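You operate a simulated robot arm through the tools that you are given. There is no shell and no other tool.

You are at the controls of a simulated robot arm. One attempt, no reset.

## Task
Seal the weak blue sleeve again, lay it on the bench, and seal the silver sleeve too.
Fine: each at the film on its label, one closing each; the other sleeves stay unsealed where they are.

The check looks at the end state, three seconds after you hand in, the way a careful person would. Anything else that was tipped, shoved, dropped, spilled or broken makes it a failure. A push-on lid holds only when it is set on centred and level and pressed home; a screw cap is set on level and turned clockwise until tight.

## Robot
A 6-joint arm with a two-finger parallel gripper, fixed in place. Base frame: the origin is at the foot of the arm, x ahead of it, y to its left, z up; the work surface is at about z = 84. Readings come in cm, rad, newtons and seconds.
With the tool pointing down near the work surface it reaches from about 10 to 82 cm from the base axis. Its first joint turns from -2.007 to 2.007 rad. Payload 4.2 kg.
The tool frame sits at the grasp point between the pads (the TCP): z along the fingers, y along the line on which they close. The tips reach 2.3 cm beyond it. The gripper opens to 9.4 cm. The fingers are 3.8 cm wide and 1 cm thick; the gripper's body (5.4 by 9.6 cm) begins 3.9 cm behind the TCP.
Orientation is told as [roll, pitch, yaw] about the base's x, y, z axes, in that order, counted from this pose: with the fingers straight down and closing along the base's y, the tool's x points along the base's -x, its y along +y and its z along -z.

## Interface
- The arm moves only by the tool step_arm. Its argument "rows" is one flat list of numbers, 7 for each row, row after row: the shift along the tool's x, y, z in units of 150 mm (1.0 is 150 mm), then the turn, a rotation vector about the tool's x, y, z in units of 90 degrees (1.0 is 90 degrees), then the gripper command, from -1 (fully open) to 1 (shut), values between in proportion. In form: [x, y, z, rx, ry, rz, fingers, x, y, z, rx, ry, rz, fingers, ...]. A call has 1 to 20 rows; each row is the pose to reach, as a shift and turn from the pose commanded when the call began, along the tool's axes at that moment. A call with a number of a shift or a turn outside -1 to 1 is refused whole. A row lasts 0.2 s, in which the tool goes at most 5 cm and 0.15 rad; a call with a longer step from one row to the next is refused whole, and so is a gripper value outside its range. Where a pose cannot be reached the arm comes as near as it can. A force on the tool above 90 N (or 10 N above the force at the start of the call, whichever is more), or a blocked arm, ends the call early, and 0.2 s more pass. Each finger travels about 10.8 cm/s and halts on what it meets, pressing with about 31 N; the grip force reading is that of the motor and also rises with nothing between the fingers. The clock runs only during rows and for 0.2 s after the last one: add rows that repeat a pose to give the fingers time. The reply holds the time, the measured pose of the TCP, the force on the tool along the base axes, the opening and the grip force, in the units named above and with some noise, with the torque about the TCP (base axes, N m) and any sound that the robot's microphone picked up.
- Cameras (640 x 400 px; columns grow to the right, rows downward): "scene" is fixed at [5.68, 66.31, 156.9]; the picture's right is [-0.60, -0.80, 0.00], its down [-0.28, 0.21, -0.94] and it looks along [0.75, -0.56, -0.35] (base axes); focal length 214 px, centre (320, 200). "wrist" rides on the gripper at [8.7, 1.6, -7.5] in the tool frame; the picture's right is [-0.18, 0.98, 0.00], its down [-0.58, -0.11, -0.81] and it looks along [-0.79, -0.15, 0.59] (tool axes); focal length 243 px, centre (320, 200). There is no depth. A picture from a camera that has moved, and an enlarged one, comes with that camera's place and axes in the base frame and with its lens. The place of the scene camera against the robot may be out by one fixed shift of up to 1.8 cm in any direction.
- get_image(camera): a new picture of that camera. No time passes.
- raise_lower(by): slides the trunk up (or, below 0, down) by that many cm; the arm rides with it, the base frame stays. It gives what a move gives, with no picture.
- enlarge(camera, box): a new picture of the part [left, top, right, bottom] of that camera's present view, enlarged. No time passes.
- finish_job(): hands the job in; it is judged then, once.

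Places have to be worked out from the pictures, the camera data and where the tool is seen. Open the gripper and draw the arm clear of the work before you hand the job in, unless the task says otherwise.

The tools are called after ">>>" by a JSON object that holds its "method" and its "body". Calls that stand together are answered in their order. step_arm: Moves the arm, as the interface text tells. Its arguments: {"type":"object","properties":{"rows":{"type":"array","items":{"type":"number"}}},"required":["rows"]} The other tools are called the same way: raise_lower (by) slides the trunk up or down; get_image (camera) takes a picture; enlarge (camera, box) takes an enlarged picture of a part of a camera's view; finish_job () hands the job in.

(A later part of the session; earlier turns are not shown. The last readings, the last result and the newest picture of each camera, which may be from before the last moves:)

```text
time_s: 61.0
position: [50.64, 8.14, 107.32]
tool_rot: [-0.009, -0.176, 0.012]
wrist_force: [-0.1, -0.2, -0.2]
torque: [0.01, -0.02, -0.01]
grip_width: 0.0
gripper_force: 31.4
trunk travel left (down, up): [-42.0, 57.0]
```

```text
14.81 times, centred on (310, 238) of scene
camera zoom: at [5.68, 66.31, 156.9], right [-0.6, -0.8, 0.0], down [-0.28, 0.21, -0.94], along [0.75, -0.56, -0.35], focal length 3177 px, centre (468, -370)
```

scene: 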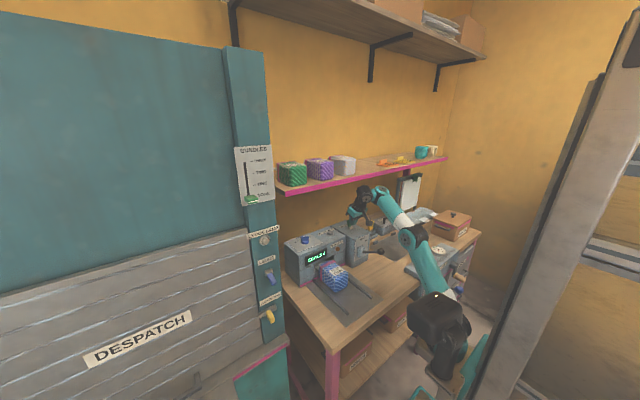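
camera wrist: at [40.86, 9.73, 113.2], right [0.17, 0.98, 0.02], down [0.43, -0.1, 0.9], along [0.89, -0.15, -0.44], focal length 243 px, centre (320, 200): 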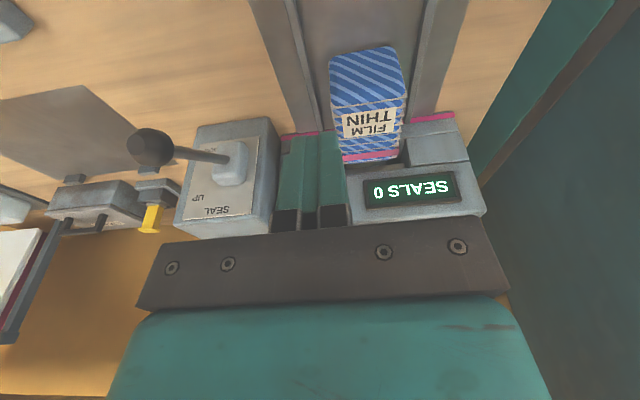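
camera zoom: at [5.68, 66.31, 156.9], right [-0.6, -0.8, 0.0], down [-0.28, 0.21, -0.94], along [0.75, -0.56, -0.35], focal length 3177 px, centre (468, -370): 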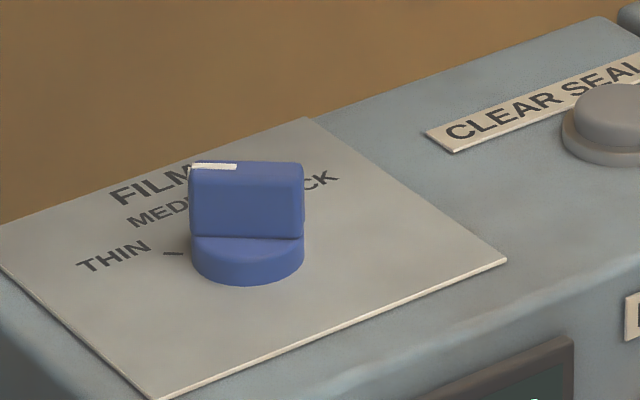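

The sleeve's film mouth lies under the upper jaw bar, which looks right. I hold still for a few seconds to see whether Bar Warm comes on.

>>> {"method": "step_arm", "body": {"rows": [0, 0, 0, 0, 0, 0, 1, 0, 0, 0, 0, 0, 0, 1, 0, 0, 0, 0, 0, 0, 1, 0, 0, 0, 0, 0, 0, 1, 0, 0, 0, 0, 0, 0, 1, 0, 0, 0, 0, 0, 0, 1, 0, 0, 0, 0, 0, 0, 1, 0, 0, 0, 0, 0, 0, 1, 0, 0, 0, 0, 0, 0, 1, 0, 0, 0, 0, 0, 0, 1, 0, 0, 0, 0, 0, 0, 1, 0, 0, 0, 0, 0, 0, 1, 0, 0, 0, 0, 0, 0, 1, 0, 0, 0, 0, 0, 0, 1, 0, 0, 0, 0, 0, 0, 1, 0, 0, 0, 0, 0, 0, 1, 0, 0, 0, 0, 0, 0, 1, 0, 0, 0, 0, 0, 0, 1, 0, 0, 0, 0, 0, 0, 1, 0, 0, 0, 0, 0, 0, 1]}}

>>> {"method": "step_arm", "body": {"rows": [0, 0, 0, 0, 0, 0, 1, 0, 0, 0, 0, 0, 0, 1, 0, 0, 0, 0, 0, 0, 1, 0, 0, 0, 0, 0, 0, 1, 0, 0, 0, 0, 0, 0, 1, 0, 0, 0, 0, 0, 0, 1, 0, 0, 0, 0, 0, 0, 1, 0, 0, 0, 0, 0, 0, 1, 0, 0, 0, 0, 0, 0, 1, 0, 0, 0, 0, 0, 0, 1, 0, 0, 0, 0, 0, 0, 1, 0, 0, 0, 0, 0, 0, 1, 0, 0, 0, 0, 0, 0, 1, 0, 0, 0, 0, 0, 0, 1, 0, 0, 0, 0, 0, 0, 1, 0, 0, 0, 0, 0, 0, 1, 0, 0, 0, 0, 0, 0, 1, 0, 0, 0, 0, 0, 0, 1, 0, 0, 0, 0, 0, 0, 1, 0, 0, 0, 0, 0, 0, 1]}}

>>> {"method": "enlarge", "body": {"camera": "scene", "box": [285, 205, 385, 275]}}

```text
time_s: 65.2
position: [50.83, 8.07, 107.42]
tool_rot: [-0.009, -0.177, 0.009]
wrist_force: [-0.7, 0.5, 0.9]
torque: [-0.01, 0.03, 0.0]
grip_width: 0.0
gripper_force: 31.1
trunk travel left (down, up): [-42.0, 57.0]
```

```text
time_s: 69.4
position: [50.79, 8.16, 107.4]
tool_rot: [-0.009, -0.175, 0.008]
wrist_force: [-0.2, 0.8, 0.8]
torque: [0.0, 0.01, 0.0]
grip_width: 0.0
gripper_force: 31.1
trunk travel left (down, up): [-42.0, 57.0]
```

```text
5.71 times, centred on (335, 240) of scene
camera zoom: at [5.68, 66.31, 156.9], right [-0.6, -0.8, 0.0], down [-0.28, 0.21, -0.94], along [0.75, -0.56, -0.35], focal length 1226 px, centre (234, -29)
```

zoom: 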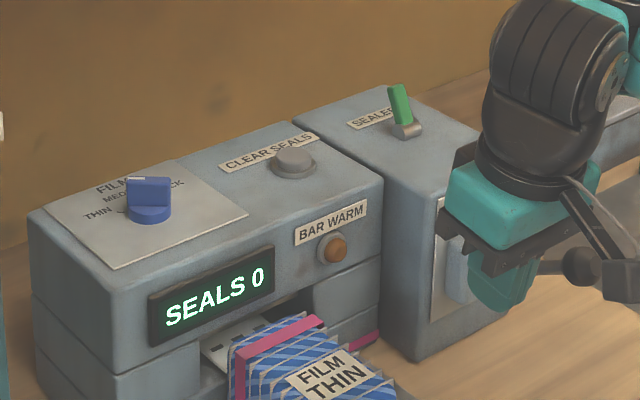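

No lamp while idle, so it most likely lights only when the jaw is closed. I now move to above the lever's knob, fingers closed and tool vertical, in preparation for one firm closing.

>>> {"method": "step_arm", "body": {"rows": [-0.06, -0.25, -0.05, 0, 0.04, 0, 1, -0.13, -0.5, -0.09, 0, 0.08, 0, 1, -0.19, -0.75, -0.095, 0, 0.112, 0, 1, -0.254, -0.993, -0.097, 0, 0.112, 0, 1, -0.254, -0.993, -0.097, 0, 0.112, 0, 1]}}

>>> {"method": "get_image", "body": {"camera": "wrist"}}

>>> {"method": "enlarge", "body": {"camera": "scene", "box": [330, 190, 450, 290]}}

```text
time_s: 70.6
position: [54.45, -6.84, 109.75]
tool_rot: [-0.007, 0.001, 0.007]
wrist_force: [0.1, 0.5, -0.1]
torque: [-0.02, 0.0, 0.0]
grip_width: 0.0
gripper_force: 31.3
trunk travel left (down, up): [-42.0, 57.0]
```

```text
taken
camera wrist: at [45.7, -5.12, 117.15], right [0.18, 0.98, -0.01], down [0.58, -0.1, 0.81], along [0.79, -0.15, -0.59], focal length 243 px, centre (320, 200)
```

wrist: 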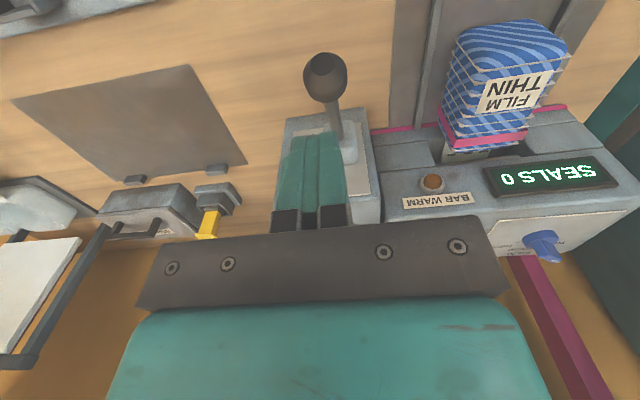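

```text
4.00 times, centred on (390, 240) of scene
camera zoom: at [5.68, 66.31, 156.9], right [-0.6, -0.8, 0.0], down [-0.28, 0.21, -0.94], along [0.75, -0.56, -0.35], focal length 858 px, centre (40, 40)
```

zoom: 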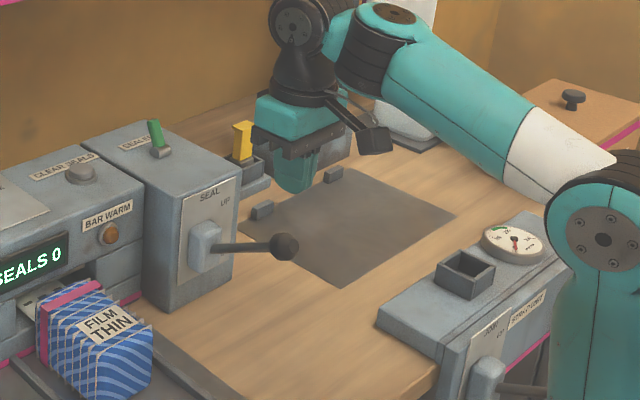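

The fingers are right above the knob. I lower the trunk 5 cm, bringing the tips to about 1 cm above the knob.

>>> {"method": "raise_lower", "body": {"by": -5}}

>>> {"method": "enlarge", "body": {"camera": "scene", "box": [330, 210, 420, 285]}}

```text
time_s: 71.5
position: [54.39, -6.8, 104.68]
tool_rot: [-0.009, -0.001, 0.006]
wrist_force: [0.5, -0.6, 0.1]
torque: [0.02, 0.0, -0.04]
grip_width: 0.03
gripper_force: 30.7
trunk travel left (down, up): [-37.0, 62.0]
```

```text
5.33 times, centred on (375, 248) of scene
camera zoom: at [5.68, 66.31, 156.9], right [-0.6, -0.8, 0.0], down [-0.28, 0.21, -0.94], along [0.75, -0.56, -0.35], focal length 1144 px, centre (27, -53)
```

zoom: 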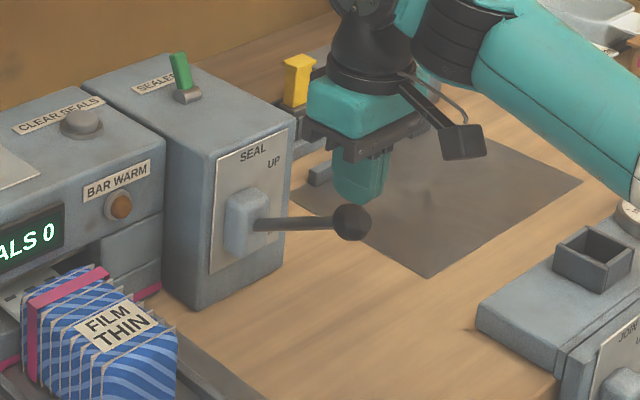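

Aligned above the knob. I press the lever down in one continuous motion.

>>> {"method": "step_arm", "body": {"rows": [0, 0, 0.08, 0, 0, 0, 1, 0, 0, 0.16, 0, 0, 0, 1, 0, 0, 0.24, 0, 0, 0, 1, 0, 0, 0.32, 0, 0, 0, 1, 0, 0, 0.4, 0, 0, 0, 1, 0, 0, 0.48, 0, 0, 0, 1, 0, 0, 0.56, 0, 0, 0, 1, 0, 0, 0.64, 0, 0, 0, 1, 0, 0, 0.72, 0, 0, 0, 1, 0, 0, 0.8, 0, 0, 0, 1]}}

>>> {"method": "enlarge", "body": {"camera": "scene", "box": [290, 210, 420, 290]}}

>>> {"method": "get_image", "body": {"camera": "wrist"}}

```text
time_s: 73.7
position: [55.49, -6.14, 97.8]
tool_rot: [-0.009, 0.001, 0.006]
wrist_force: [9.6, 5.7, 9.7]
torque: [0.09, -0.03, -0.04]
grip_width: 0.02
gripper_force: 30.9
out of reach, approached as far as the arm can: row 5, 6, 7, 8, 9, 10
trunk travel left (down, up): [-37.0, 62.0]
```

```text
4.92 times, centred on (355, 250) of scene
camera zoom: at [5.68, 66.31, 156.9], right [-0.6, -0.8, 0.0], down [-0.28, 0.21, -0.94], along [0.75, -0.56, -0.35], focal length 1056 px, centre (148, -46)
```

zoom: 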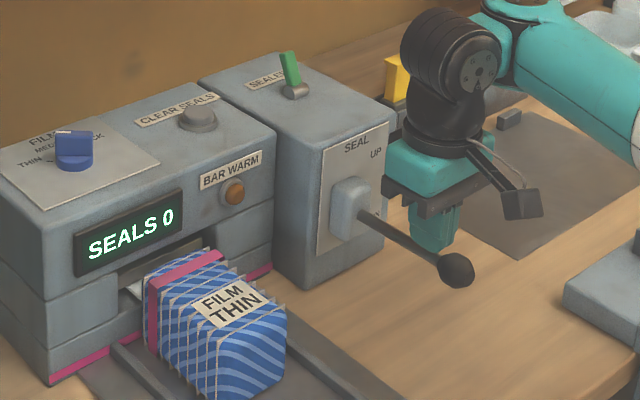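

```text
taken
camera wrist: at [46.87, -4.49, 105.22], right [0.18, 0.98, -0.01], down [0.58, -0.1, 0.81], along [0.79, -0.15, -0.59], focal length 243 px, centre (320, 200)
```

wrist: 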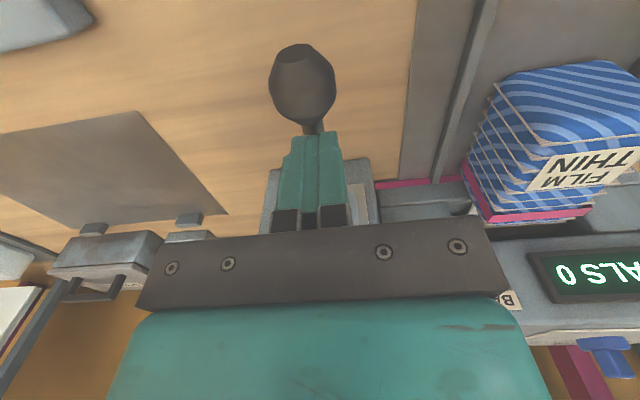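

The lever is about halfway and I reached the arm's low limit with light force (about 14 N). I continue the same stroke by lowering the trunk 4 cm.

>>> {"method": "raise_lower", "body": {"by": -4}}

>>> {"method": "enlarge", "body": {"camera": "scene", "box": [290, 210, 420, 290]}}

```text
time_s: 74.6
position: [55.48, -6.37, 93.86]
tool_rot: [-0.009, 0.0, 0.007]
wrist_force: [-1.2, -0.5, 25.2]
torque: [-0.05, -0.48, 0.0]
grip_width: 0.02
gripper_force: 31.1
trunk travel left (down, up): [-33.0, 66.0]
```

```text
4.92 times, centred on (355, 250) of scene
camera zoom: at [5.68, 66.31, 156.9], right [-0.6, -0.8, 0.0], down [-0.28, 0.21, -0.94], along [0.75, -0.56, -0.35], focal length 1056 px, centre (148, -46)
```

zoom: 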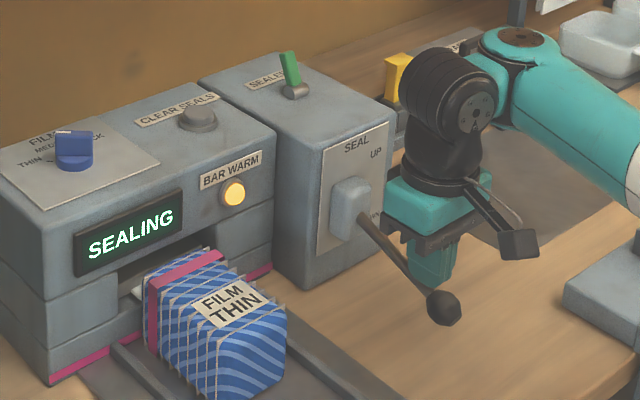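

The display reads SEALING and the Bar Warm lamp is lit. I hold the lever down and watch for it to finish.

>>> {"method": "step_arm", "body": {"rows": [0, 0, 0, 0, 0, 0, 1, 0, 0, 0, 0, 0, 0, 1, 0, 0, 0, 0, 0, 0, 1, 0, 0, 0, 0, 0, 0, 1]}}

>>> {"method": "enlarge", "body": {"camera": "scene", "box": [290, 210, 420, 290]}}

```text
time_s: 75.6
position: [55.48, -6.23, 93.9]
tool_rot: [-0.009, 0.0, 0.008]
wrist_force: [-5.0, -4.3, 25.2]
torque: [-0.14, -0.36, -0.05]
grip_width: 0.0
gripper_force: 30.3
trunk travel left (down, up): [-33.0, 66.0]
```

```text
4.92 times, centred on (355, 250) of scene
camera zoom: at [5.68, 66.31, 156.9], right [-0.6, -0.8, 0.0], down [-0.28, 0.21, -0.94], along [0.75, -0.56, -0.35], focal length 1056 px, centre (148, -46)
```

zoom: 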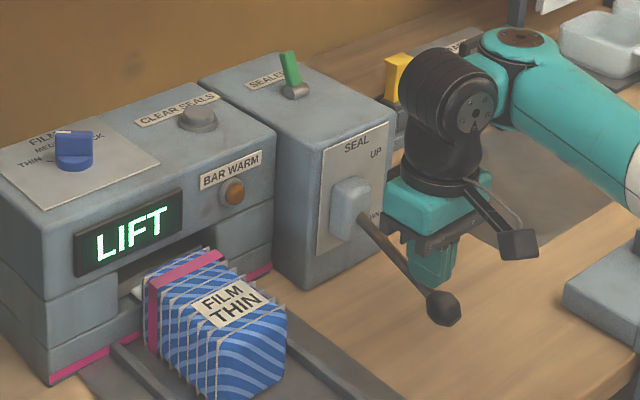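

Display says LIFT. I raise the tool to see whether the lever comes back up on its own.

>>> {"method": "raise_lower", "body": {"by": 8}}

>>> {"method": "enlarge", "body": {"camera": "scene", "box": [290, 210, 420, 290]}}

>>> {"method": "get_image", "body": {"camera": "wrist"}}

```text
time_s: 76.7
position: [55.49, -6.34, 101.74]
tool_rot: [-0.007, 0.002, 0.008]
wrist_force: [-2.4, 1.0, 5.9]
torque: [-0.01, 0.17, -0.01]
grip_width: 0.0
gripper_force: 31.0
trunk travel left (down, up): [-41.0, 58.0]
```

```text
4.92 times, centred on (355, 250) of scene
camera zoom: at [5.68, 66.31, 156.9], right [-0.6, -0.8, 0.0], down [-0.28, 0.21, -0.94], along [0.75, -0.56, -0.35], focal length 1056 px, centre (148, -46)
```

zoom: 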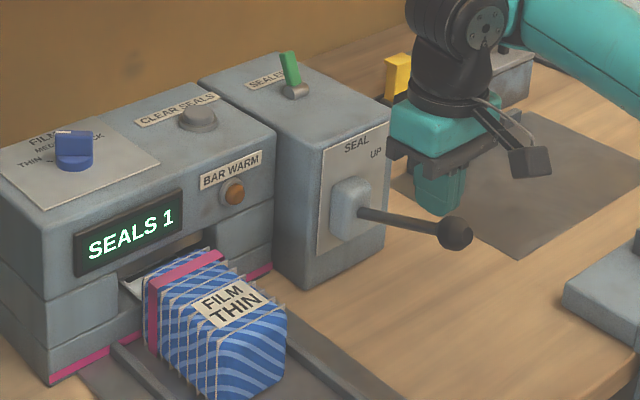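

```text
taken
camera wrist: at [46.78, -4.57, 109.24], right [0.18, 0.98, -0.01], down [0.58, -0.1, 0.81], along [0.79, -0.15, -0.59], focal length 243 px, centre (320, 200)
```

wrist: 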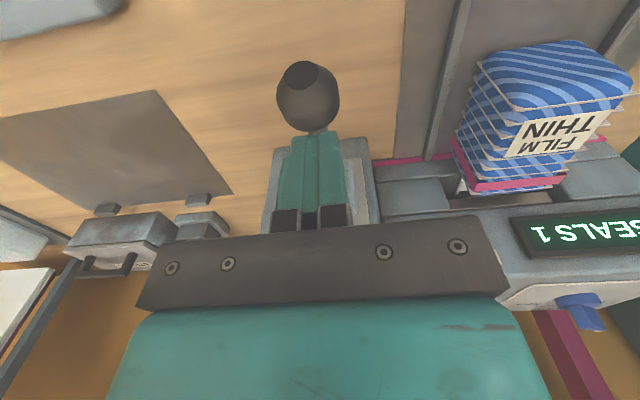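

SEALS 1, and the lever springs up with the tool. I raise further to let it go fully up.

>>> {"method": "raise_lower", "body": {"by": 7}}

>>> {"method": "enlarge", "body": {"camera": "scene", "box": [290, 210, 420, 290]}}

>>> {"method": "enlarge", "body": {"camera": "scene", "box": [312, 252, 345, 275]}}

```text
time_s: 77.8
position: [55.47, -6.21, 108.78]
tool_rot: [-0.01, 0.003, 0.008]
wrist_force: [0.0, 0.4, 0.1]
torque: [0.0, -0.03, 0.05]
grip_width: 0.0
gripper_force: 31.4
trunk travel left (down, up): [-48.0, 51.0]
```

```text
4.92 times, centred on (355, 250) of scene
camera zoom: at [5.68, 66.31, 156.9], right [-0.6, -0.8, 0.0], down [-0.28, 0.21, -0.94], along [0.75, -0.56, -0.35], focal length 1056 px, centre (148, -46)
```

zoom: 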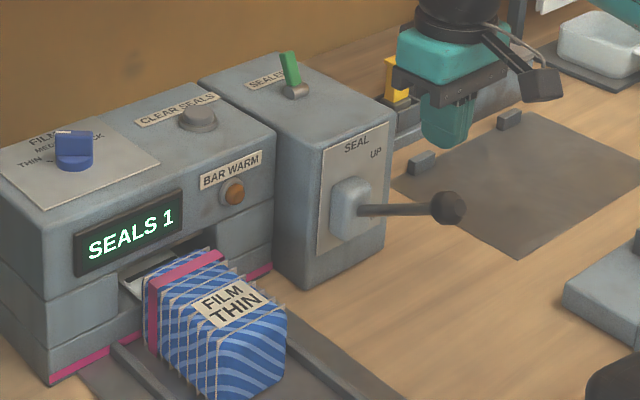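

```text
16.00 times, centred on (328, 264) of scene
camera zoom: at [5.68, 66.31, 156.9], right [-0.6, -0.8, 0.0], down [-0.28, 0.21, -0.94], along [0.75, -0.56, -0.35], focal length 3432 px, centre (184, -816)
```

zoom: 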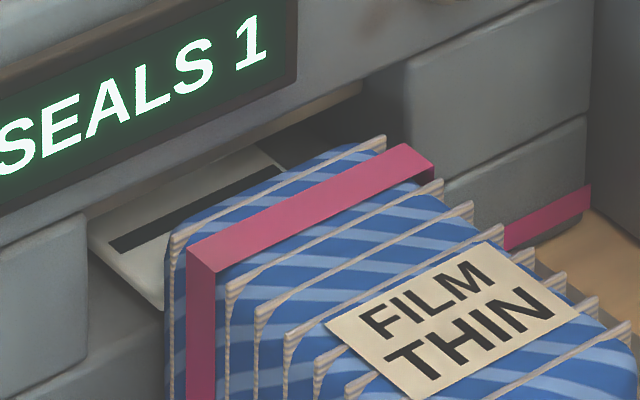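

The film now shows one continuous seal line: blue is resealed with one closing at THIN. Next I take it out; I move back in front of it with the gripper open, to measure its exact edges.

>>> {"method": "step_arm", "body": {"rows": [0.09, 0.25, 0.0, 0, 0, 0, -1, 0.18, 0.5, 0.0, 0, 0, 0, -1, 0.27, 0.75, 0.05, 0, 0, 0, -1, 0.36, 1.0, 0.1, 0, 0, 0, -1]}}

>>> {"method": "step_arm", "body": {"rows": [0.0, 0.2, 0.08, 0, 0, 0, -1, 0.0, 0.2, 0.15, 0, 0, 0, -1, 0.0, 0.2, 0.15, 0, 0, 0, -1]}}

>>> {"method": "get_image", "body": {"camera": "wrist"}}

>>> {"method": "enlarge", "body": {"camera": "wrist", "box": [220, 20, 420, 200]}}

```text
time_s: 78.8
position: [50.34, 8.74, 108.63]
tool_rot: [-0.008, 0.002, 0.004]
wrist_force: [-0.3, -0.5, -1.1]
torque: [-0.01, 0.0, 0.01]
grip_width: 9.41
gripper_force: 0.0
out of reach, approached as far as the arm can: row 3, 4
trunk travel left (down, up): [-48.0, 51.0]
```

```text
time_s: 79.6
position: [50.62, 12.25, 107.78]
tool_rot: [-0.013, 0.004, 0.007]
wrist_force: [-0.2, 0.3, -0.5]
torque: [0.02, 0.03, -0.03]
grip_width: 9.37
gripper_force: 0.0
out of reach, approached as far as the arm can: row 1, 2
trunk travel left (down, up): [-48.0, 51.0]
```

```text
taken
camera wrist: at [42.08, 13.91, 115.26], right [0.18, 0.98, -0.01], down [0.59, -0.1, 0.81], along [0.79, -0.15, -0.59], focal length 243 px, centre (320, 200)
```

wrist: 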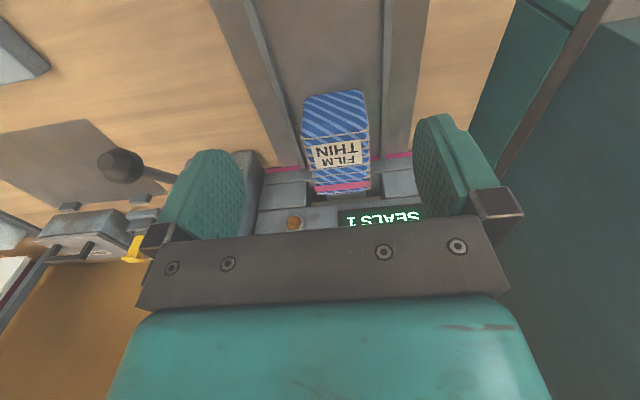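

```text
2.22 times, centred on (320, 110) of wrist
camera zoom: at [42.08, 13.91, 115.26], right [0.18, 0.98, -0.01], down [0.59, -0.1, 0.81], along [0.79, -0.15, -0.59], focal length 539 px, centre (320, 400)
```

zoom: 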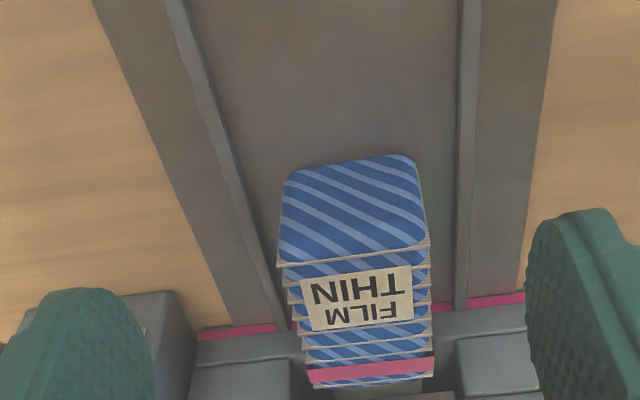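

Blue measures x 60–71, y 8.0–16.1, top z≈92.5. I move above it at (64.5, 12) with the gripper fully open, then check alignment before descending with the trunk.

>>> {"method": "step_arm", "body": {"rows": [-0.23, -0.003, 0.06, 0, 0, 0, -1, -0.46, -0.006, 0.12, 0, 0, 0, -1, -0.7, -0.01, 0.19, 0, 0, 0, -1, -0.927, -0.013, 0.253, 0, 0, 0, -1, -0.927, -0.013, 0.253, 0, 0, 0, -1]}}

>>> {"method": "get_image", "body": {"camera": "wrist"}}

>>> {"method": "enlarge", "body": {"camera": "scene", "box": [290, 190, 420, 300]}}

```text
time_s: 80.8
position: [64.15, 11.73, 102.19]
tool_rot: [-0.01, 0.003, 0.006]
wrist_force: [-0.6, -0.4, 0.0]
torque: [-0.01, 0.03, 0.02]
grip_width: 9.37
gripper_force: 0.1
out of reach, approached as far as the arm can: row 1, 2, 3
trunk travel left (down, up): [-48.0, 51.0]
```

```text
taken
camera wrist: at [55.5, 13.4, 109.72], right [0.18, 0.98, -0.01], down [0.58, -0.1, 0.81], along [0.79, -0.15, -0.59], focal length 243 px, centre (320, 200)
```

wrist: 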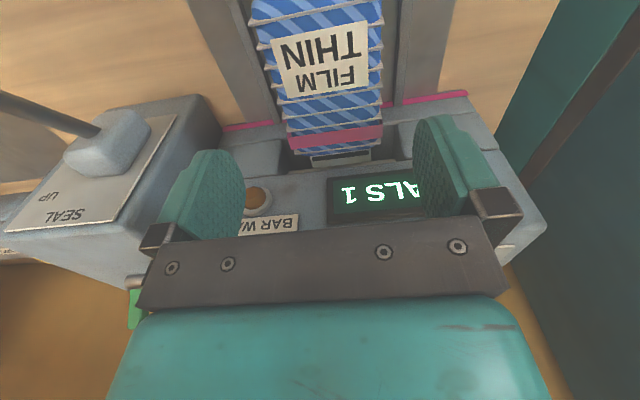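

```text
3.64 times, centred on (355, 245) of scene
camera zoom: at [5.68, 66.31, 156.9], right [-0.6, -0.8, 0.0], down [-0.28, 0.21, -0.94], along [0.75, -0.56, -0.35], focal length 780 px, centre (193, 36)
```

zoom: 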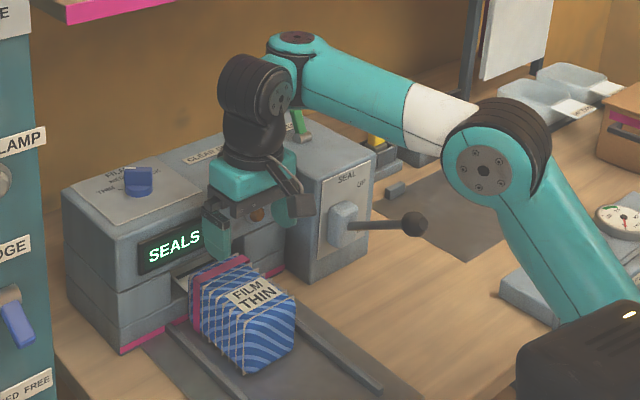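

I'm above the sleeve; a small +y correction of 0.35 cm centres the gripper. Then I lower the trunk partway and check.

>>> {"method": "step_arm", "body": {"rows": [-0.02, 0.023, 0, 0, 0, 0, -1, -0.02, 0.023, 0, 0, 0, 0, -1]}}

>>> {"method": "raise_lower", "body": {"by": -8}}

>>> {"method": "get_image", "body": {"camera": "wrist"}}

>>> {"method": "enlarge", "body": {"camera": "scene", "box": [300, 210, 390, 300]}}

```text
time_s: 81.4
position: [64.4, 12.02, 102.23]
tool_rot: [-0.008, 0.001, 0.008]
wrist_force: [0.3, -0.7, 0.1]
torque: [-0.01, -0.01, 0.0]
grip_width: 9.42
gripper_force: 0.1
trunk travel left (down, up): [-48.0, 51.0]
```

```text
time_s: 82.6
position: [64.37, 11.99, 94.47]
tool_rot: [-0.009, 0.002, 0.006]
wrist_force: [0.1, 0.0, 0.0]
torque: [0.0, 0.0, 0.05]
grip_width: 9.41
gripper_force: 0.1
trunk travel left (down, up): [-40.0, 59.0]
```

```text
taken
camera wrist: at [55.78, 13.75, 101.78], right [0.18, 0.98, -0.01], down [0.58, -0.1, 0.81], along [0.79, -0.15, -0.59], focal length 243 px, centre (320, 200)
```

wrist: 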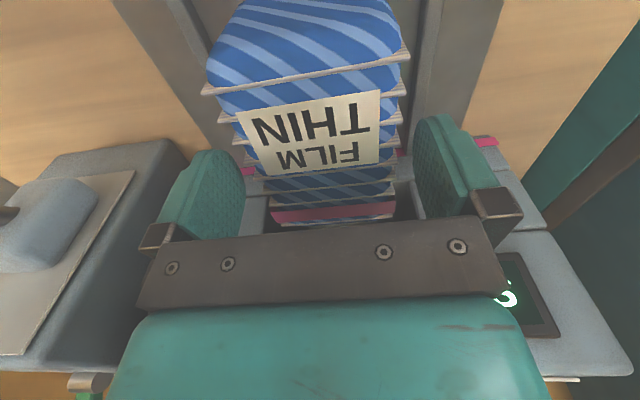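

```text
4.44 times, centred on (345, 255) of scene
camera zoom: at [5.68, 66.31, 156.9], right [-0.6, -0.8, 0.0], down [-0.28, 0.21, -0.94], along [0.75, -0.56, -0.35], focal length 953 px, centre (209, -44)
```

zoom: 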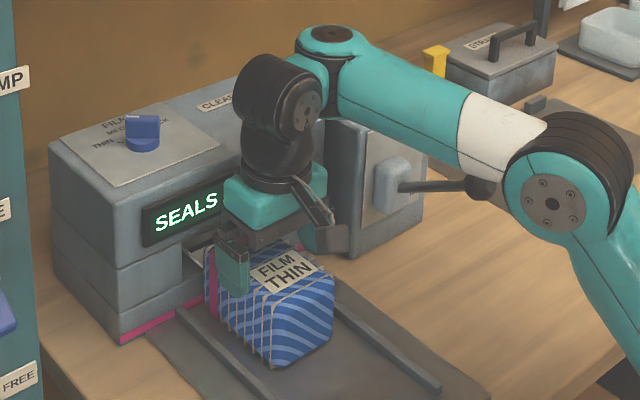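

The fingers straddle the sleeve; I zoom in to check the clearance on both sides before going lower.

>>> {"method": "enlarge", "body": {"camera": "wrist", "box": [200, 90, 480, 240]}}

```text
2.29 times, centred on (340, 165) of wrist
camera zoom: at [55.78, 13.75, 101.78], right [0.18, 0.98, -0.01], down [0.58, -0.1, 0.81], along [0.79, -0.15, -0.59], focal length 555 px, centre (274, 280)
```

zoom: 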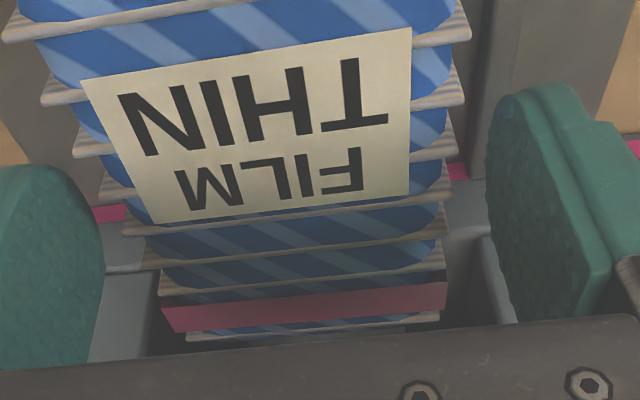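

Computed edges: sleeve 8.0–16.0, fingers at 7.3 and 16.7 — well centred. I lower the trunk the remaining 4.9 cm.

>>> {"method": "raise_lower", "body": {"by": -4.9}}

>>> {"method": "enlarge", "body": {"camera": "scene", "box": [300, 210, 390, 300]}}

>>> {"method": "get_image", "body": {"camera": "wrist"}}

```text
time_s: 83.5
position: [64.49, 11.97, 89.31]
tool_rot: [-0.009, 0.002, 0.009]
wrist_force: [-0.6, 0.6, 0.9]
torque: [-0.02, -0.02, 0.02]
grip_width: 9.42
gripper_force: 0.1
trunk travel left (down, up): [-35.1, 63.9]
```

```text
4.44 times, centred on (345, 255) of scene
camera zoom: at [5.68, 66.31, 156.9], right [-0.6, -0.8, 0.0], down [-0.28, 0.21, -0.94], along [0.75, -0.56, -0.35], focal length 953 px, centre (209, -44)
```

zoom: 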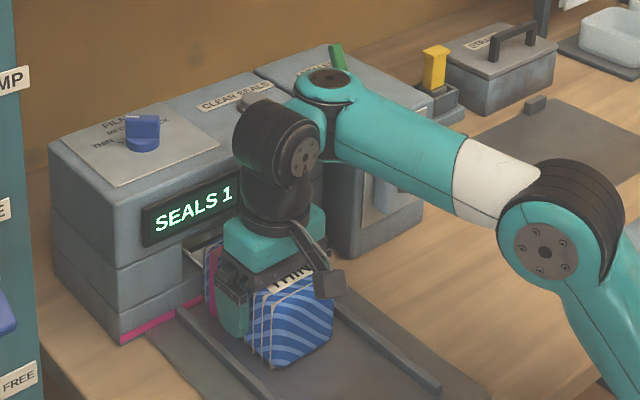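

```text
taken
camera wrist: at [55.78, 13.75, 96.88], right [0.18, 0.98, -0.01], down [0.58, -0.1, 0.81], along [0.79, -0.15, -0.59], focal length 243 px, centre (320, 200)
```

wrist: 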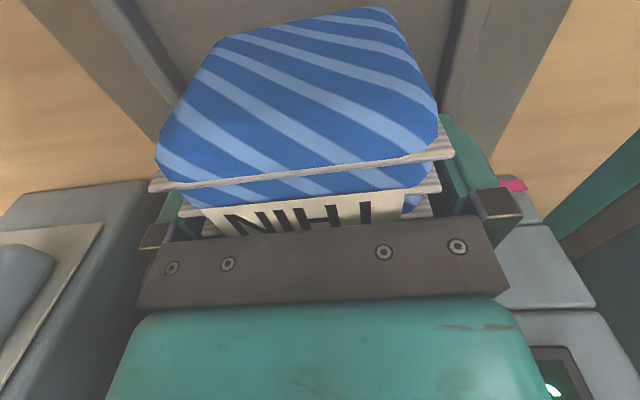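

No contact. I close the gripper on the sleeve.

>>> {"method": "step_arm", "body": {"rows": [0, 0, 0, 0, 0, 0, -0.4, 0, 0, 0, 0, 0, 0, -0.4, 0, 0, 0, 0, 0, 0, -0.4]}}

>>> {"method": "get_image", "body": {"camera": "wrist"}}

```text
time_s: 84.3
position: [64.37, 11.98, 89.48]
tool_rot: [-0.01, 0.003, 0.008]
wrist_force: [0.0, -0.6, 2.4]
torque: [0.22, 0.1, -0.24]
grip_width: 7.99
gripper_force: 31.3
trunk travel left (down, up): [-35.1, 63.9]
```

```text
taken
camera wrist: at [55.77, 13.75, 96.9], right [0.18, 0.98, -0.01], down [0.58, -0.1, 0.81], along [0.79, -0.15, -0.59], focal length 243 px, centre (320, 200)
```

wrist: 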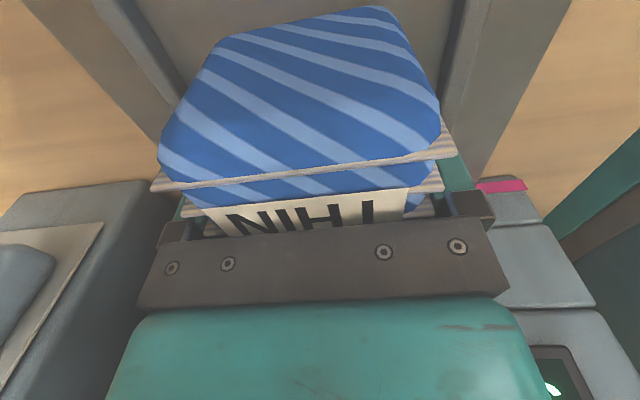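

Held at 7.99 cm. Since pulling straight back at this trunk height would hit the arm's low limit and lift the sleeve in the slot, I first re-pose: open, raise the arm 5 cm, lower the trunk 5 cm, and regrip at the same place.

>>> {"method": "step_arm", "body": {"rows": [0, 0, 0, 0, 0, 0, -1, 0, 0, 0, 0, 0, 0, -1, 0, 0, -0.12, 0, 0, 0, -1, 0, 0, -0.24, 0, 0, 0, -1, 0, 0, -0.36, 0, 0, 0, -1, 0, 0, -0.36, 0, 0, 0, -1]}}

>>> {"method": "raise_lower", "body": {"by": -5.4}}

>>> {"method": "get_image", "body": {"camera": "wrist"}}

```text
time_s: 85.7
position: [64.45, 12.05, 94.94]
tool_rot: [-0.01, 0.002, 0.007]
wrist_force: [-0.5, -0.3, -0.2]
torque: [-0.03, 0.01, 0.01]
grip_width: 9.4
gripper_force: 0.1
trunk travel left (down, up): [-35.1, 63.9]
```

```text
time_s: 86.7
position: [64.48, 12.2, 89.5]
tool_rot: [-0.007, 0.002, 0.007]
wrist_force: [0.1, 0.4, -0.1]
torque: [-0.01, -0.02, -0.01]
grip_width: 9.42
gripper_force: 0.0
trunk travel left (down, up): [-29.7, 69.3]
```

```text
taken
camera wrist: at [55.78, 13.77, 96.91], right [0.18, 0.98, -0.01], down [0.58, -0.1, 0.81], along [0.79, -0.15, -0.59], focal length 243 px, centre (320, 200)
```

wrist: 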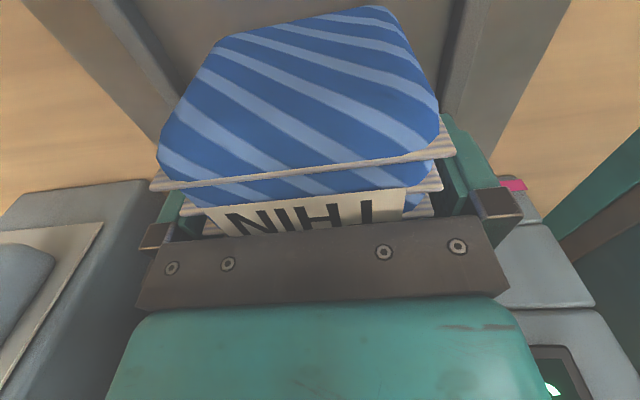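

Same pose with a better arm shape. I grip and pull the sleeve straight back 7 cm along the tray.

>>> {"method": "step_arm", "body": {"rows": [0, 0, 0, 0, 0, 0, -0.4, 0, 0, 0, 0, 0, 0, -0.4, 0, 0, 0, 0, 0, 0, -0.4, 0.08, 0, -0.003, 0, 0, 0, -0.4, 0.16, 0, -0.005, 0, 0, 0, -0.4, 0.24, 0, -0.006, 0, 0, 0, -0.4, 0.32, 0, -0.006, 0, 0, 0, -0.4, 0.4, 0, -0.006, 0, 0, 0, -0.4, 0.467, 0, -0.006, 0, 0, 0, -0.4]}}

>>> {"method": "get_image", "body": {"camera": "wrist"}}

>>> {"method": "enlarge", "body": {"camera": "scene", "box": [290, 220, 400, 320]}}

```text
time_s: 88.7
position: [57.43, 12.02, 89.61]
tool_rot: [-0.009, 0.001, 0.004]
wrist_force: [0.5, -0.7, -0.9]
torque: [0.02, 0.0, 0.01]
grip_width: 8.01
gripper_force: 30.7
trunk travel left (down, up): [-29.7, 69.3]
```

```text
taken
camera wrist: at [48.8, 13.73, 97.05], right [0.18, 0.98, -0.01], down [0.58, -0.1, 0.81], along [0.79, -0.15, -0.59], focal length 243 px, centre (320, 200)
```

wrist: 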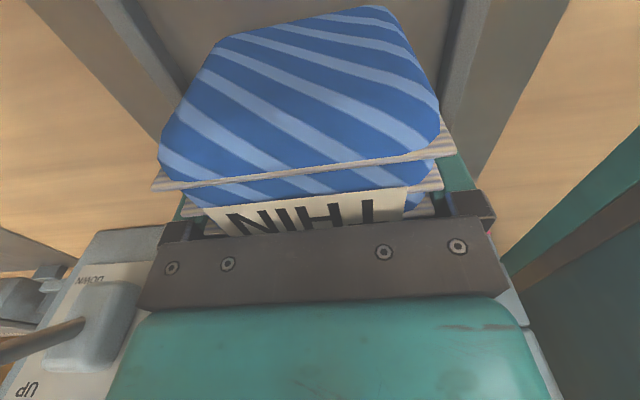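

```text
4.00 times, centred on (345, 270) of scene
camera zoom: at [5.68, 66.31, 156.9], right [-0.6, -0.8, 0.0], down [-0.28, 0.21, -0.94], along [0.75, -0.56, -0.35], focal length 858 px, centre (220, -80)
```

zoom: 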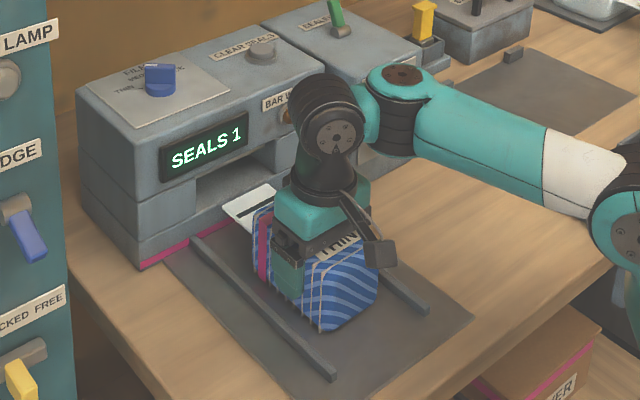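

The sleeve slid out cleanly with its full seal visible. I lift it with the trunk 20 cm, high enough to carry it over the lever.

>>> {"method": "raise_lower", "body": {"by": 20}}

>>> {"method": "get_image", "body": {"camera": "scene"}}

```text
time_s: 90.8
position: [57.48, 12.06, 109.59]
tool_rot: [-0.009, 0.002, 0.006]
wrist_force: [0.3, 0.5, -2.9]
torque: [0.0, 0.01, 0.01]
grip_width: 7.99
gripper_force: 31.2
trunk travel left (down, up): [-49.7, 49.3]
```

```text
taken
```

scene: 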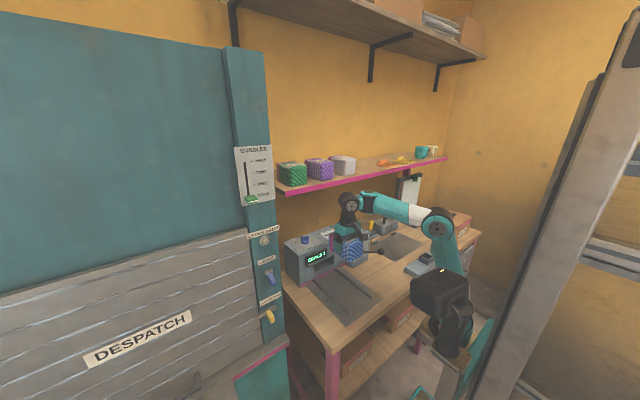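

The sleeve hangs securely. I carry it over the lever to the clear bench area right of it, around (54, -18).

>>> {"method": "step_arm", "body": {"rows": [0.02, -0.2, 0, 0, 0, 0, -0.4, 0.04, -0.4, 0, 0, 0, 0, -0.4, 0.07, -0.6, 0, 0, 0, 0, -0.4, 0.09, -0.8, 0, 0, 0, 0, -0.4, 0.113, -1.0, 0, 0, 0, 0, -0.4]}}

>>> {"method": "step_arm", "body": {"rows": [0.02, -0.2, 0, 0, 0, 0, -0.4, 0.04, -0.4, 0, 0, 0, 0, -0.4, 0.07, -0.6, 0, 0, 0, 0, -0.4, 0.09, -0.8, 0, 0, 0, 0, -0.4, 0.113, -1.0, 0, 0, 0, 0, -0.4, 0.113, -1.0, 0, 0, 0, 0, -0.4]}}

>>> {"method": "get_image", "body": {"camera": "wrist"}}

>>> {"method": "enlarge", "body": {"camera": "scene", "box": [320, 190, 480, 300]}}

```text
time_s: 92.0
position: [55.9, -2.94, 110.16]
tool_rot: [-0.009, 0.006, 0.006]
wrist_force: [0.2, 0.3, -2.5]
torque: [-0.05, 0.06, 0.0]
grip_width: 7.99
gripper_force: 30.9
out of reach, approached as far as the arm can: row 5
trunk travel left (down, up): [-49.7, 49.3]
```

```text
time_s: 93.4
position: [55.53, -17.41, 110.46]
tool_rot: [0.002, 0.006, 0.007]
wrist_force: [-0.5, 0.5, -2.5]
torque: [0.01, 0.02, 0.01]
grip_width: 7.97
gripper_force: 31.4
out of reach, approached as far as the arm can: row 2, 3, 4, 5, 6
trunk travel left (down, up): [-49.7, 49.3]
```

```text
taken
camera wrist: at [46.92, -15.77, 118.04], right [0.18, 0.98, 0.0], down [0.59, -0.11, 0.8], along [0.79, -0.14, -0.6], focal length 243 px, centre (320, 200)
```

wrist: 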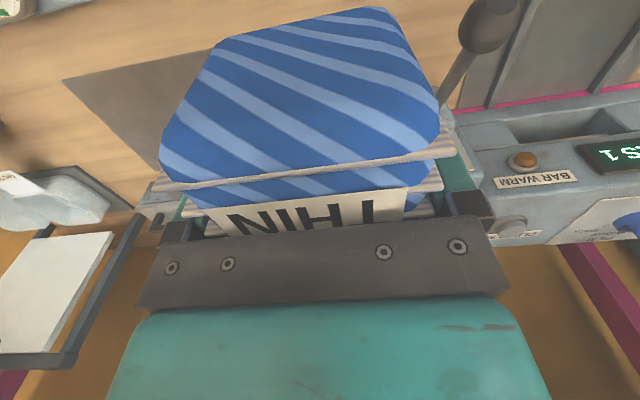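

```text
3.64 times, centred on (400, 245) of scene
camera zoom: at [5.68, 66.31, 156.9], right [-0.6, -0.8, 0.0], down [-0.28, 0.21, -0.94], along [0.75, -0.56, -0.35], focal length 780 px, centre (29, 36)
```

zoom: 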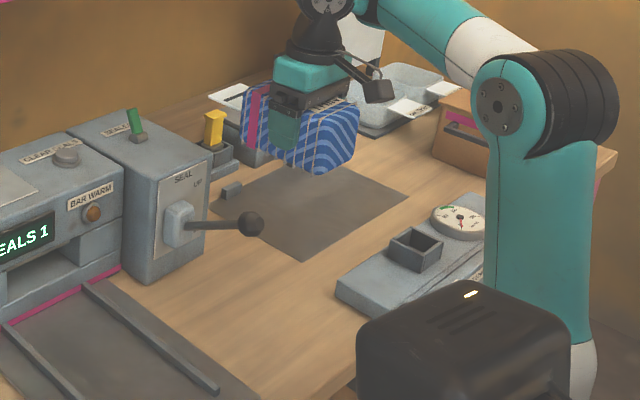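

The steam/strap unit's corner is near (51, -21), so I shift the sleeve forward to front x≈53, y centre -17, then lower partway and check clearances.

>>> {"method": "step_arm", "body": {"rows": [-0.06, 0.015, 0, 0, 0, 0, -0.4, -0.12, 0.027, 0, 0, 0, 0, -0.4, -0.12, 0.027, 0, 0, 0, 0, -0.4]}}

>>> {"method": "raise_lower", "body": {"by": -13}}

>>> {"method": "enlarge", "body": {"camera": "scene", "box": [340, 200, 460, 290]}}

>>> {"method": "get_image", "body": {"camera": "wrist"}}

```text
time_s: 94.2
position: [56.17, -17.58, 110.26]
tool_rot: [-0.008, 0.0, 0.006]
wrist_force: [0.2, -0.3, -2.2]
torque: [-0.01, 0.01, 0.01]
grip_width: 7.96
gripper_force: 31.0
trunk travel left (down, up): [-49.7, 49.3]
```

```text
time_s: 95.8
position: [56.0, -17.56, 97.32]
tool_rot: [-0.01, 0.001, 0.01]
wrist_force: [-18.4, 3.4, 24.7]
torque: [0.71, -3.86, 0.95]
grip_width: 7.99
gripper_force: 30.6
trunk travel left (down, up): [-36.7, 62.3]
```

```text
4.44 times, centred on (400, 245) of scene
camera zoom: at [5.68, 66.31, 156.9], right [-0.6, -0.8, 0.0], down [-0.28, 0.21, -0.94], along [0.75, -0.56, -0.35], focal length 953 px, centre (-36, 0)
```

zoom: 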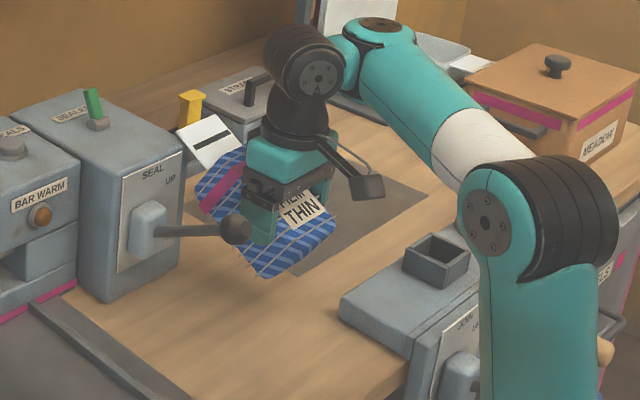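

```text
taken
camera wrist: at [47.32, -15.84, 104.84], right [0.17, 0.98, -0.01], down [0.58, -0.1, 0.81], along [0.79, -0.15, -0.59], focal length 243 px, centre (320, 200)
```

wrist: 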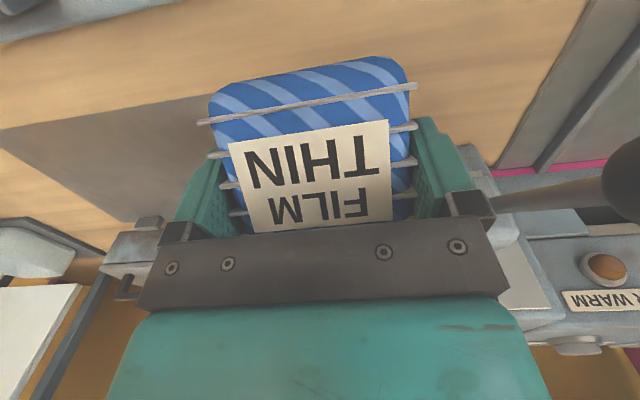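

The sleeve's long film flap caught the top of the lever block and the sleeve has pitched nose-down in the grip. I raise the trunk at once to free it.

>>> {"method": "raise_lower", "body": {"by": 14}}

>>> {"method": "enlarge", "body": {"camera": "scene", "box": [320, 180, 480, 300]}}

>>> {"method": "get_image", "body": {"camera": "wrist"}}

```text
time_s: 97.5
position: [56.09, -17.51, 111.14]
tool_rot: [-0.01, 0.001, 0.006]
wrist_force: [0.5, 0.6, -3.0]
torque: [-0.01, 0.07, 0.01]
grip_width: 7.99
gripper_force: 30.8
trunk travel left (down, up): [-50.7, 48.3]
```

```text
3.33 times, centred on (400, 240) of scene
camera zoom: at [5.68, 66.31, 156.9], right [-0.6, -0.8, 0.0], down [-0.28, 0.21, -0.94], along [0.75, -0.56, -0.35], focal length 715 px, centre (53, 67)
```

zoom: 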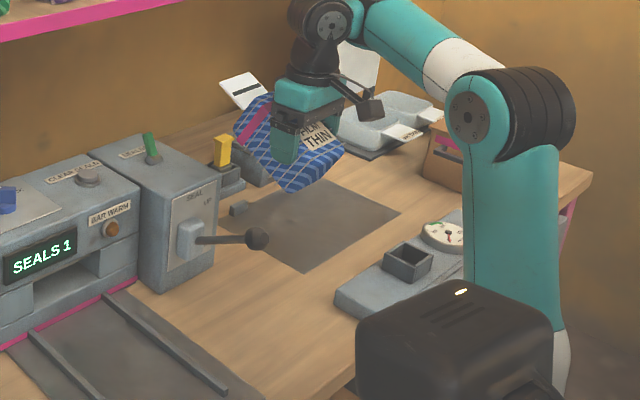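

```text
taken
camera wrist: at [47.53, -15.87, 118.7], right [0.18, 0.98, -0.01], down [0.58, -0.1, 0.81], along [0.79, -0.15, -0.59], focal length 243 px, centre (320, 200)
```

wrist: 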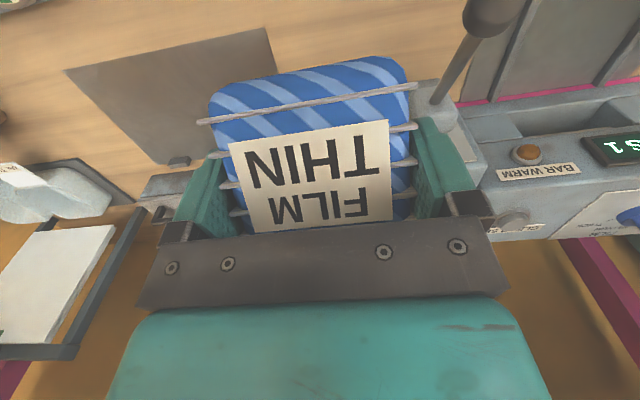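

The sleeve is free but pitched about 40° nose-down in the pads. I will level it by pitching the tool the other way, in stages (arm lower, trunk higher), well to the right of the lever block. First a shift to y≈-20 and the first 10°.

>>> {"method": "step_arm", "body": {"rows": [0, -0.08, 0, 0, 0, 0, -0.4, 0, -0.167, 0, 0, 0, 0, -0.4, 0, -0.167, 0.12, 0, 0.03, 0, -0.4, 0, -0.167, 0.25, 0, 0.06, 0, -0.4, 0, -0.167, 0.37, 0, 0.09, 0, -0.4, 0, -0.167, 0.467, 0, 0.111, 0, -0.4]}}

>>> {"method": "enlarge", "body": {"camera": "scene", "box": [320, 180, 480, 300]}}

```text
time_s: 98.9
position: [57.07, -20.34, 106.24]
tool_rot: [-0.008, 0.179, 0.004]
wrist_force: [0.8, -0.5, -2.8]
torque: [0.0, 0.06, -0.02]
grip_width: 7.96
gripper_force: 31.2
out of reach, approached as far as the arm can: row 3, 4, 5, 6
trunk travel left (down, up): [-50.7, 48.3]
```

```text
3.33 times, centred on (400, 240) of scene
camera zoom: at [5.68, 66.31, 156.9], right [-0.6, -0.8, 0.0], down [-0.28, 0.21, -0.94], along [0.75, -0.56, -0.35], focal length 715 px, centre (53, 67)
```

zoom: 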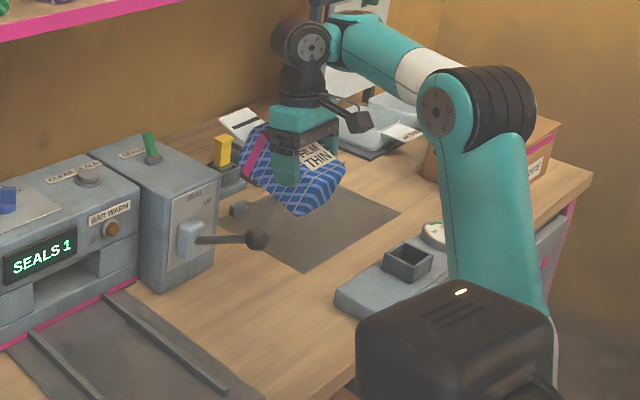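

10° done. I raise the trunk 9 cm and continue with the next 10°.

>>> {"method": "raise_lower", "body": {"by": 9}}

>>> {"method": "step_arm", "body": {"rows": [-0.02, 0, 0.13, 0, 0.03, 0, -0.4, -0.045, 0, 0.26, 0, 0.06, 0, -0.4, -0.07, 0, 0.39, 0, 0.09, 0, -0.4, -0.093, 0, 0.525, 0, 0.122, 0, -0.4]}}

>>> {"method": "enlarge", "body": {"camera": "scene", "box": [320, 170, 480, 290]}}

```text
time_s: 100.1
position: [57.1, -20.25, 115.26]
tool_rot: [-0.007, 0.179, 0.006]
wrist_force: [0.1, 0.6, -2.1]
torque: [0.03, 0.04, -0.01]
grip_width: 7.99
gripper_force: 31.0
trunk travel left (down, up): [-59.7, 39.3]
```

```text
time_s: 101.1
position: [58.48, -20.56, 109.44]
tool_rot: [-0.005, 0.376, 0.004]
wrist_force: [-1.0, 0.6, -2.1]
torque: [0.0, 0.03, -0.02]
grip_width: 8.0
gripper_force: 31.5
out of reach, approached as far as the arm can: row 1, 2, 3, 4
trunk travel left (down, up): [-59.7, 39.3]
```

```text
3.33 times, centred on (400, 230) of scene
camera zoom: at [5.68, 66.31, 156.9], right [-0.6, -0.8, 0.0], down [-0.28, 0.21, -0.94], along [0.75, -0.56, -0.35], focal length 715 px, centre (53, 100)
```

zoom: 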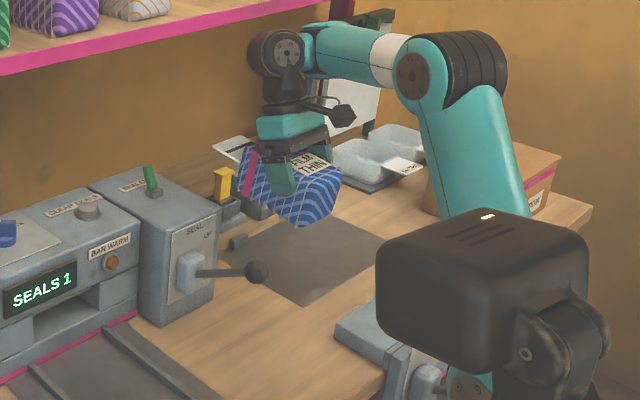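

About 21° done, the sleeve is visibly flatter. I raise the trunk another 9 cm and rotate 12° more.

>>> {"method": "raise_lower", "body": {"by": 10}}

>>> {"method": "step_arm", "body": {"rows": [-0.025, 0, 0.13, 0, 0.03, 0, -0.4, -0.05, 0, 0.26, 0, 0.06, 0, -0.4, -0.075, 0, 0.39, 0, 0.09, 0, -0.4, -0.103, 0, 0.533, 0, 0.133, 0, -0.4]}}

>>> {"method": "enlarge", "body": {"camera": "scene", "box": [320, 170, 480, 290]}}

>>> {"method": "get_image", "body": {"camera": "wrist"}}

```text
time_s: 102.5
position: [58.54, -20.49, 119.42]
tool_rot: [-0.004, 0.372, 0.004]
wrist_force: [0.1, 0.4, -3.9]
torque: [0.0, 0.09, -0.03]
grip_width: 7.96
gripper_force: 30.9
trunk travel left (down, up): [-69.7, 29.3]
```

```text
time_s: 103.5
position: [58.41, -20.74, 113.13]
tool_rot: [-0.004, 0.586, 0.003]
wrist_force: [-1.1, 0.7, -1.7]
torque: [0.02, 0.05, -0.01]
grip_width: 8.03
gripper_force: 30.9
out of reach, approached as far as the arm can: row 1, 2, 3, 4
trunk travel left (down, up): [-69.7, 29.3]
```

```text
3.33 times, centred on (400, 230) of scene
camera zoom: at [5.68, 66.31, 156.9], right [-0.6, -0.8, 0.0], down [-0.28, 0.21, -0.94], along [0.75, -0.56, -0.35], focal length 715 px, centre (53, 100)
```

zoom: 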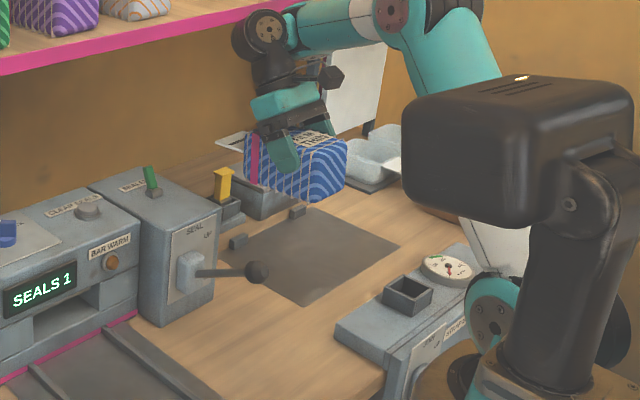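

```text
taken
camera wrist: at [55.37, -18.92, 124.05], right [0.15, 0.98, -0.11], down [0.93, -0.1, 0.35], along [0.33, -0.15, -0.93], focal length 243 px, centre (320, 200)
```

wrist: 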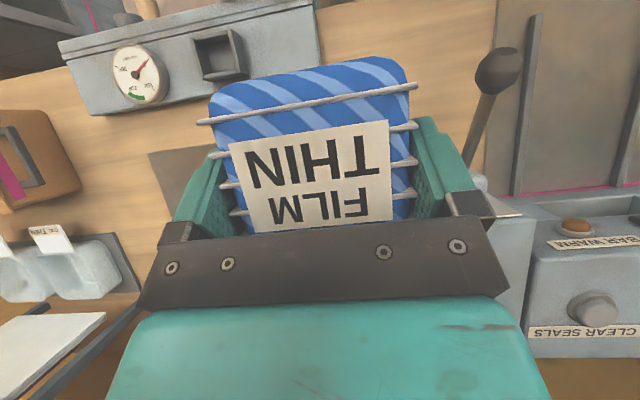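

About 34° done; the sleeve looks nearly level. I zoom in to judge its tilt precisely.

>>> {"method": "enlarge", "body": {"camera": "scene", "box": [368, 190, 412, 225]}}

>>> {"method": "enlarge", "body": {"camera": "wrist", "box": [180, 40, 460, 240]}}

```text
11.43 times, centred on (390, 208) of scene
camera zoom: at [5.68, 66.31, 156.9], right [-0.6, -0.8, 0.0], down [-0.28, 0.21, -0.94], along [0.75, -0.56, -0.35], focal length 2451 px, centre (-480, 114)
```

zoom: 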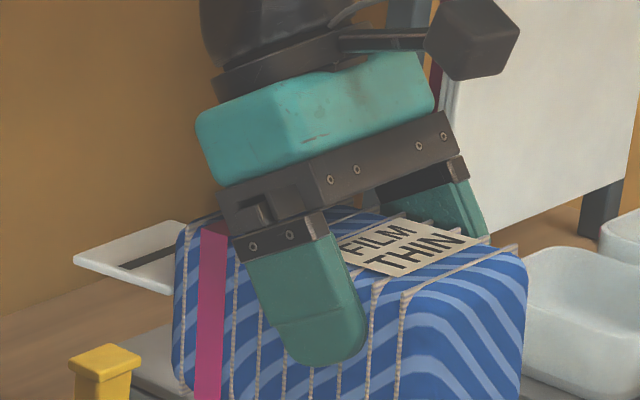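

```text
2.00 times, centred on (320, 140) of wrist
camera zoom: at [55.37, -18.92, 124.05], right [0.15, 0.98, -0.11], down [0.93, -0.1, 0.35], along [0.33, -0.15, -0.93], focal length 485 px, centre (320, 320)
```

zoom: 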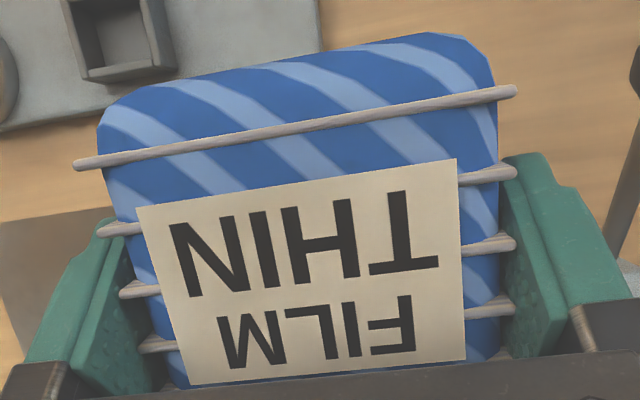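

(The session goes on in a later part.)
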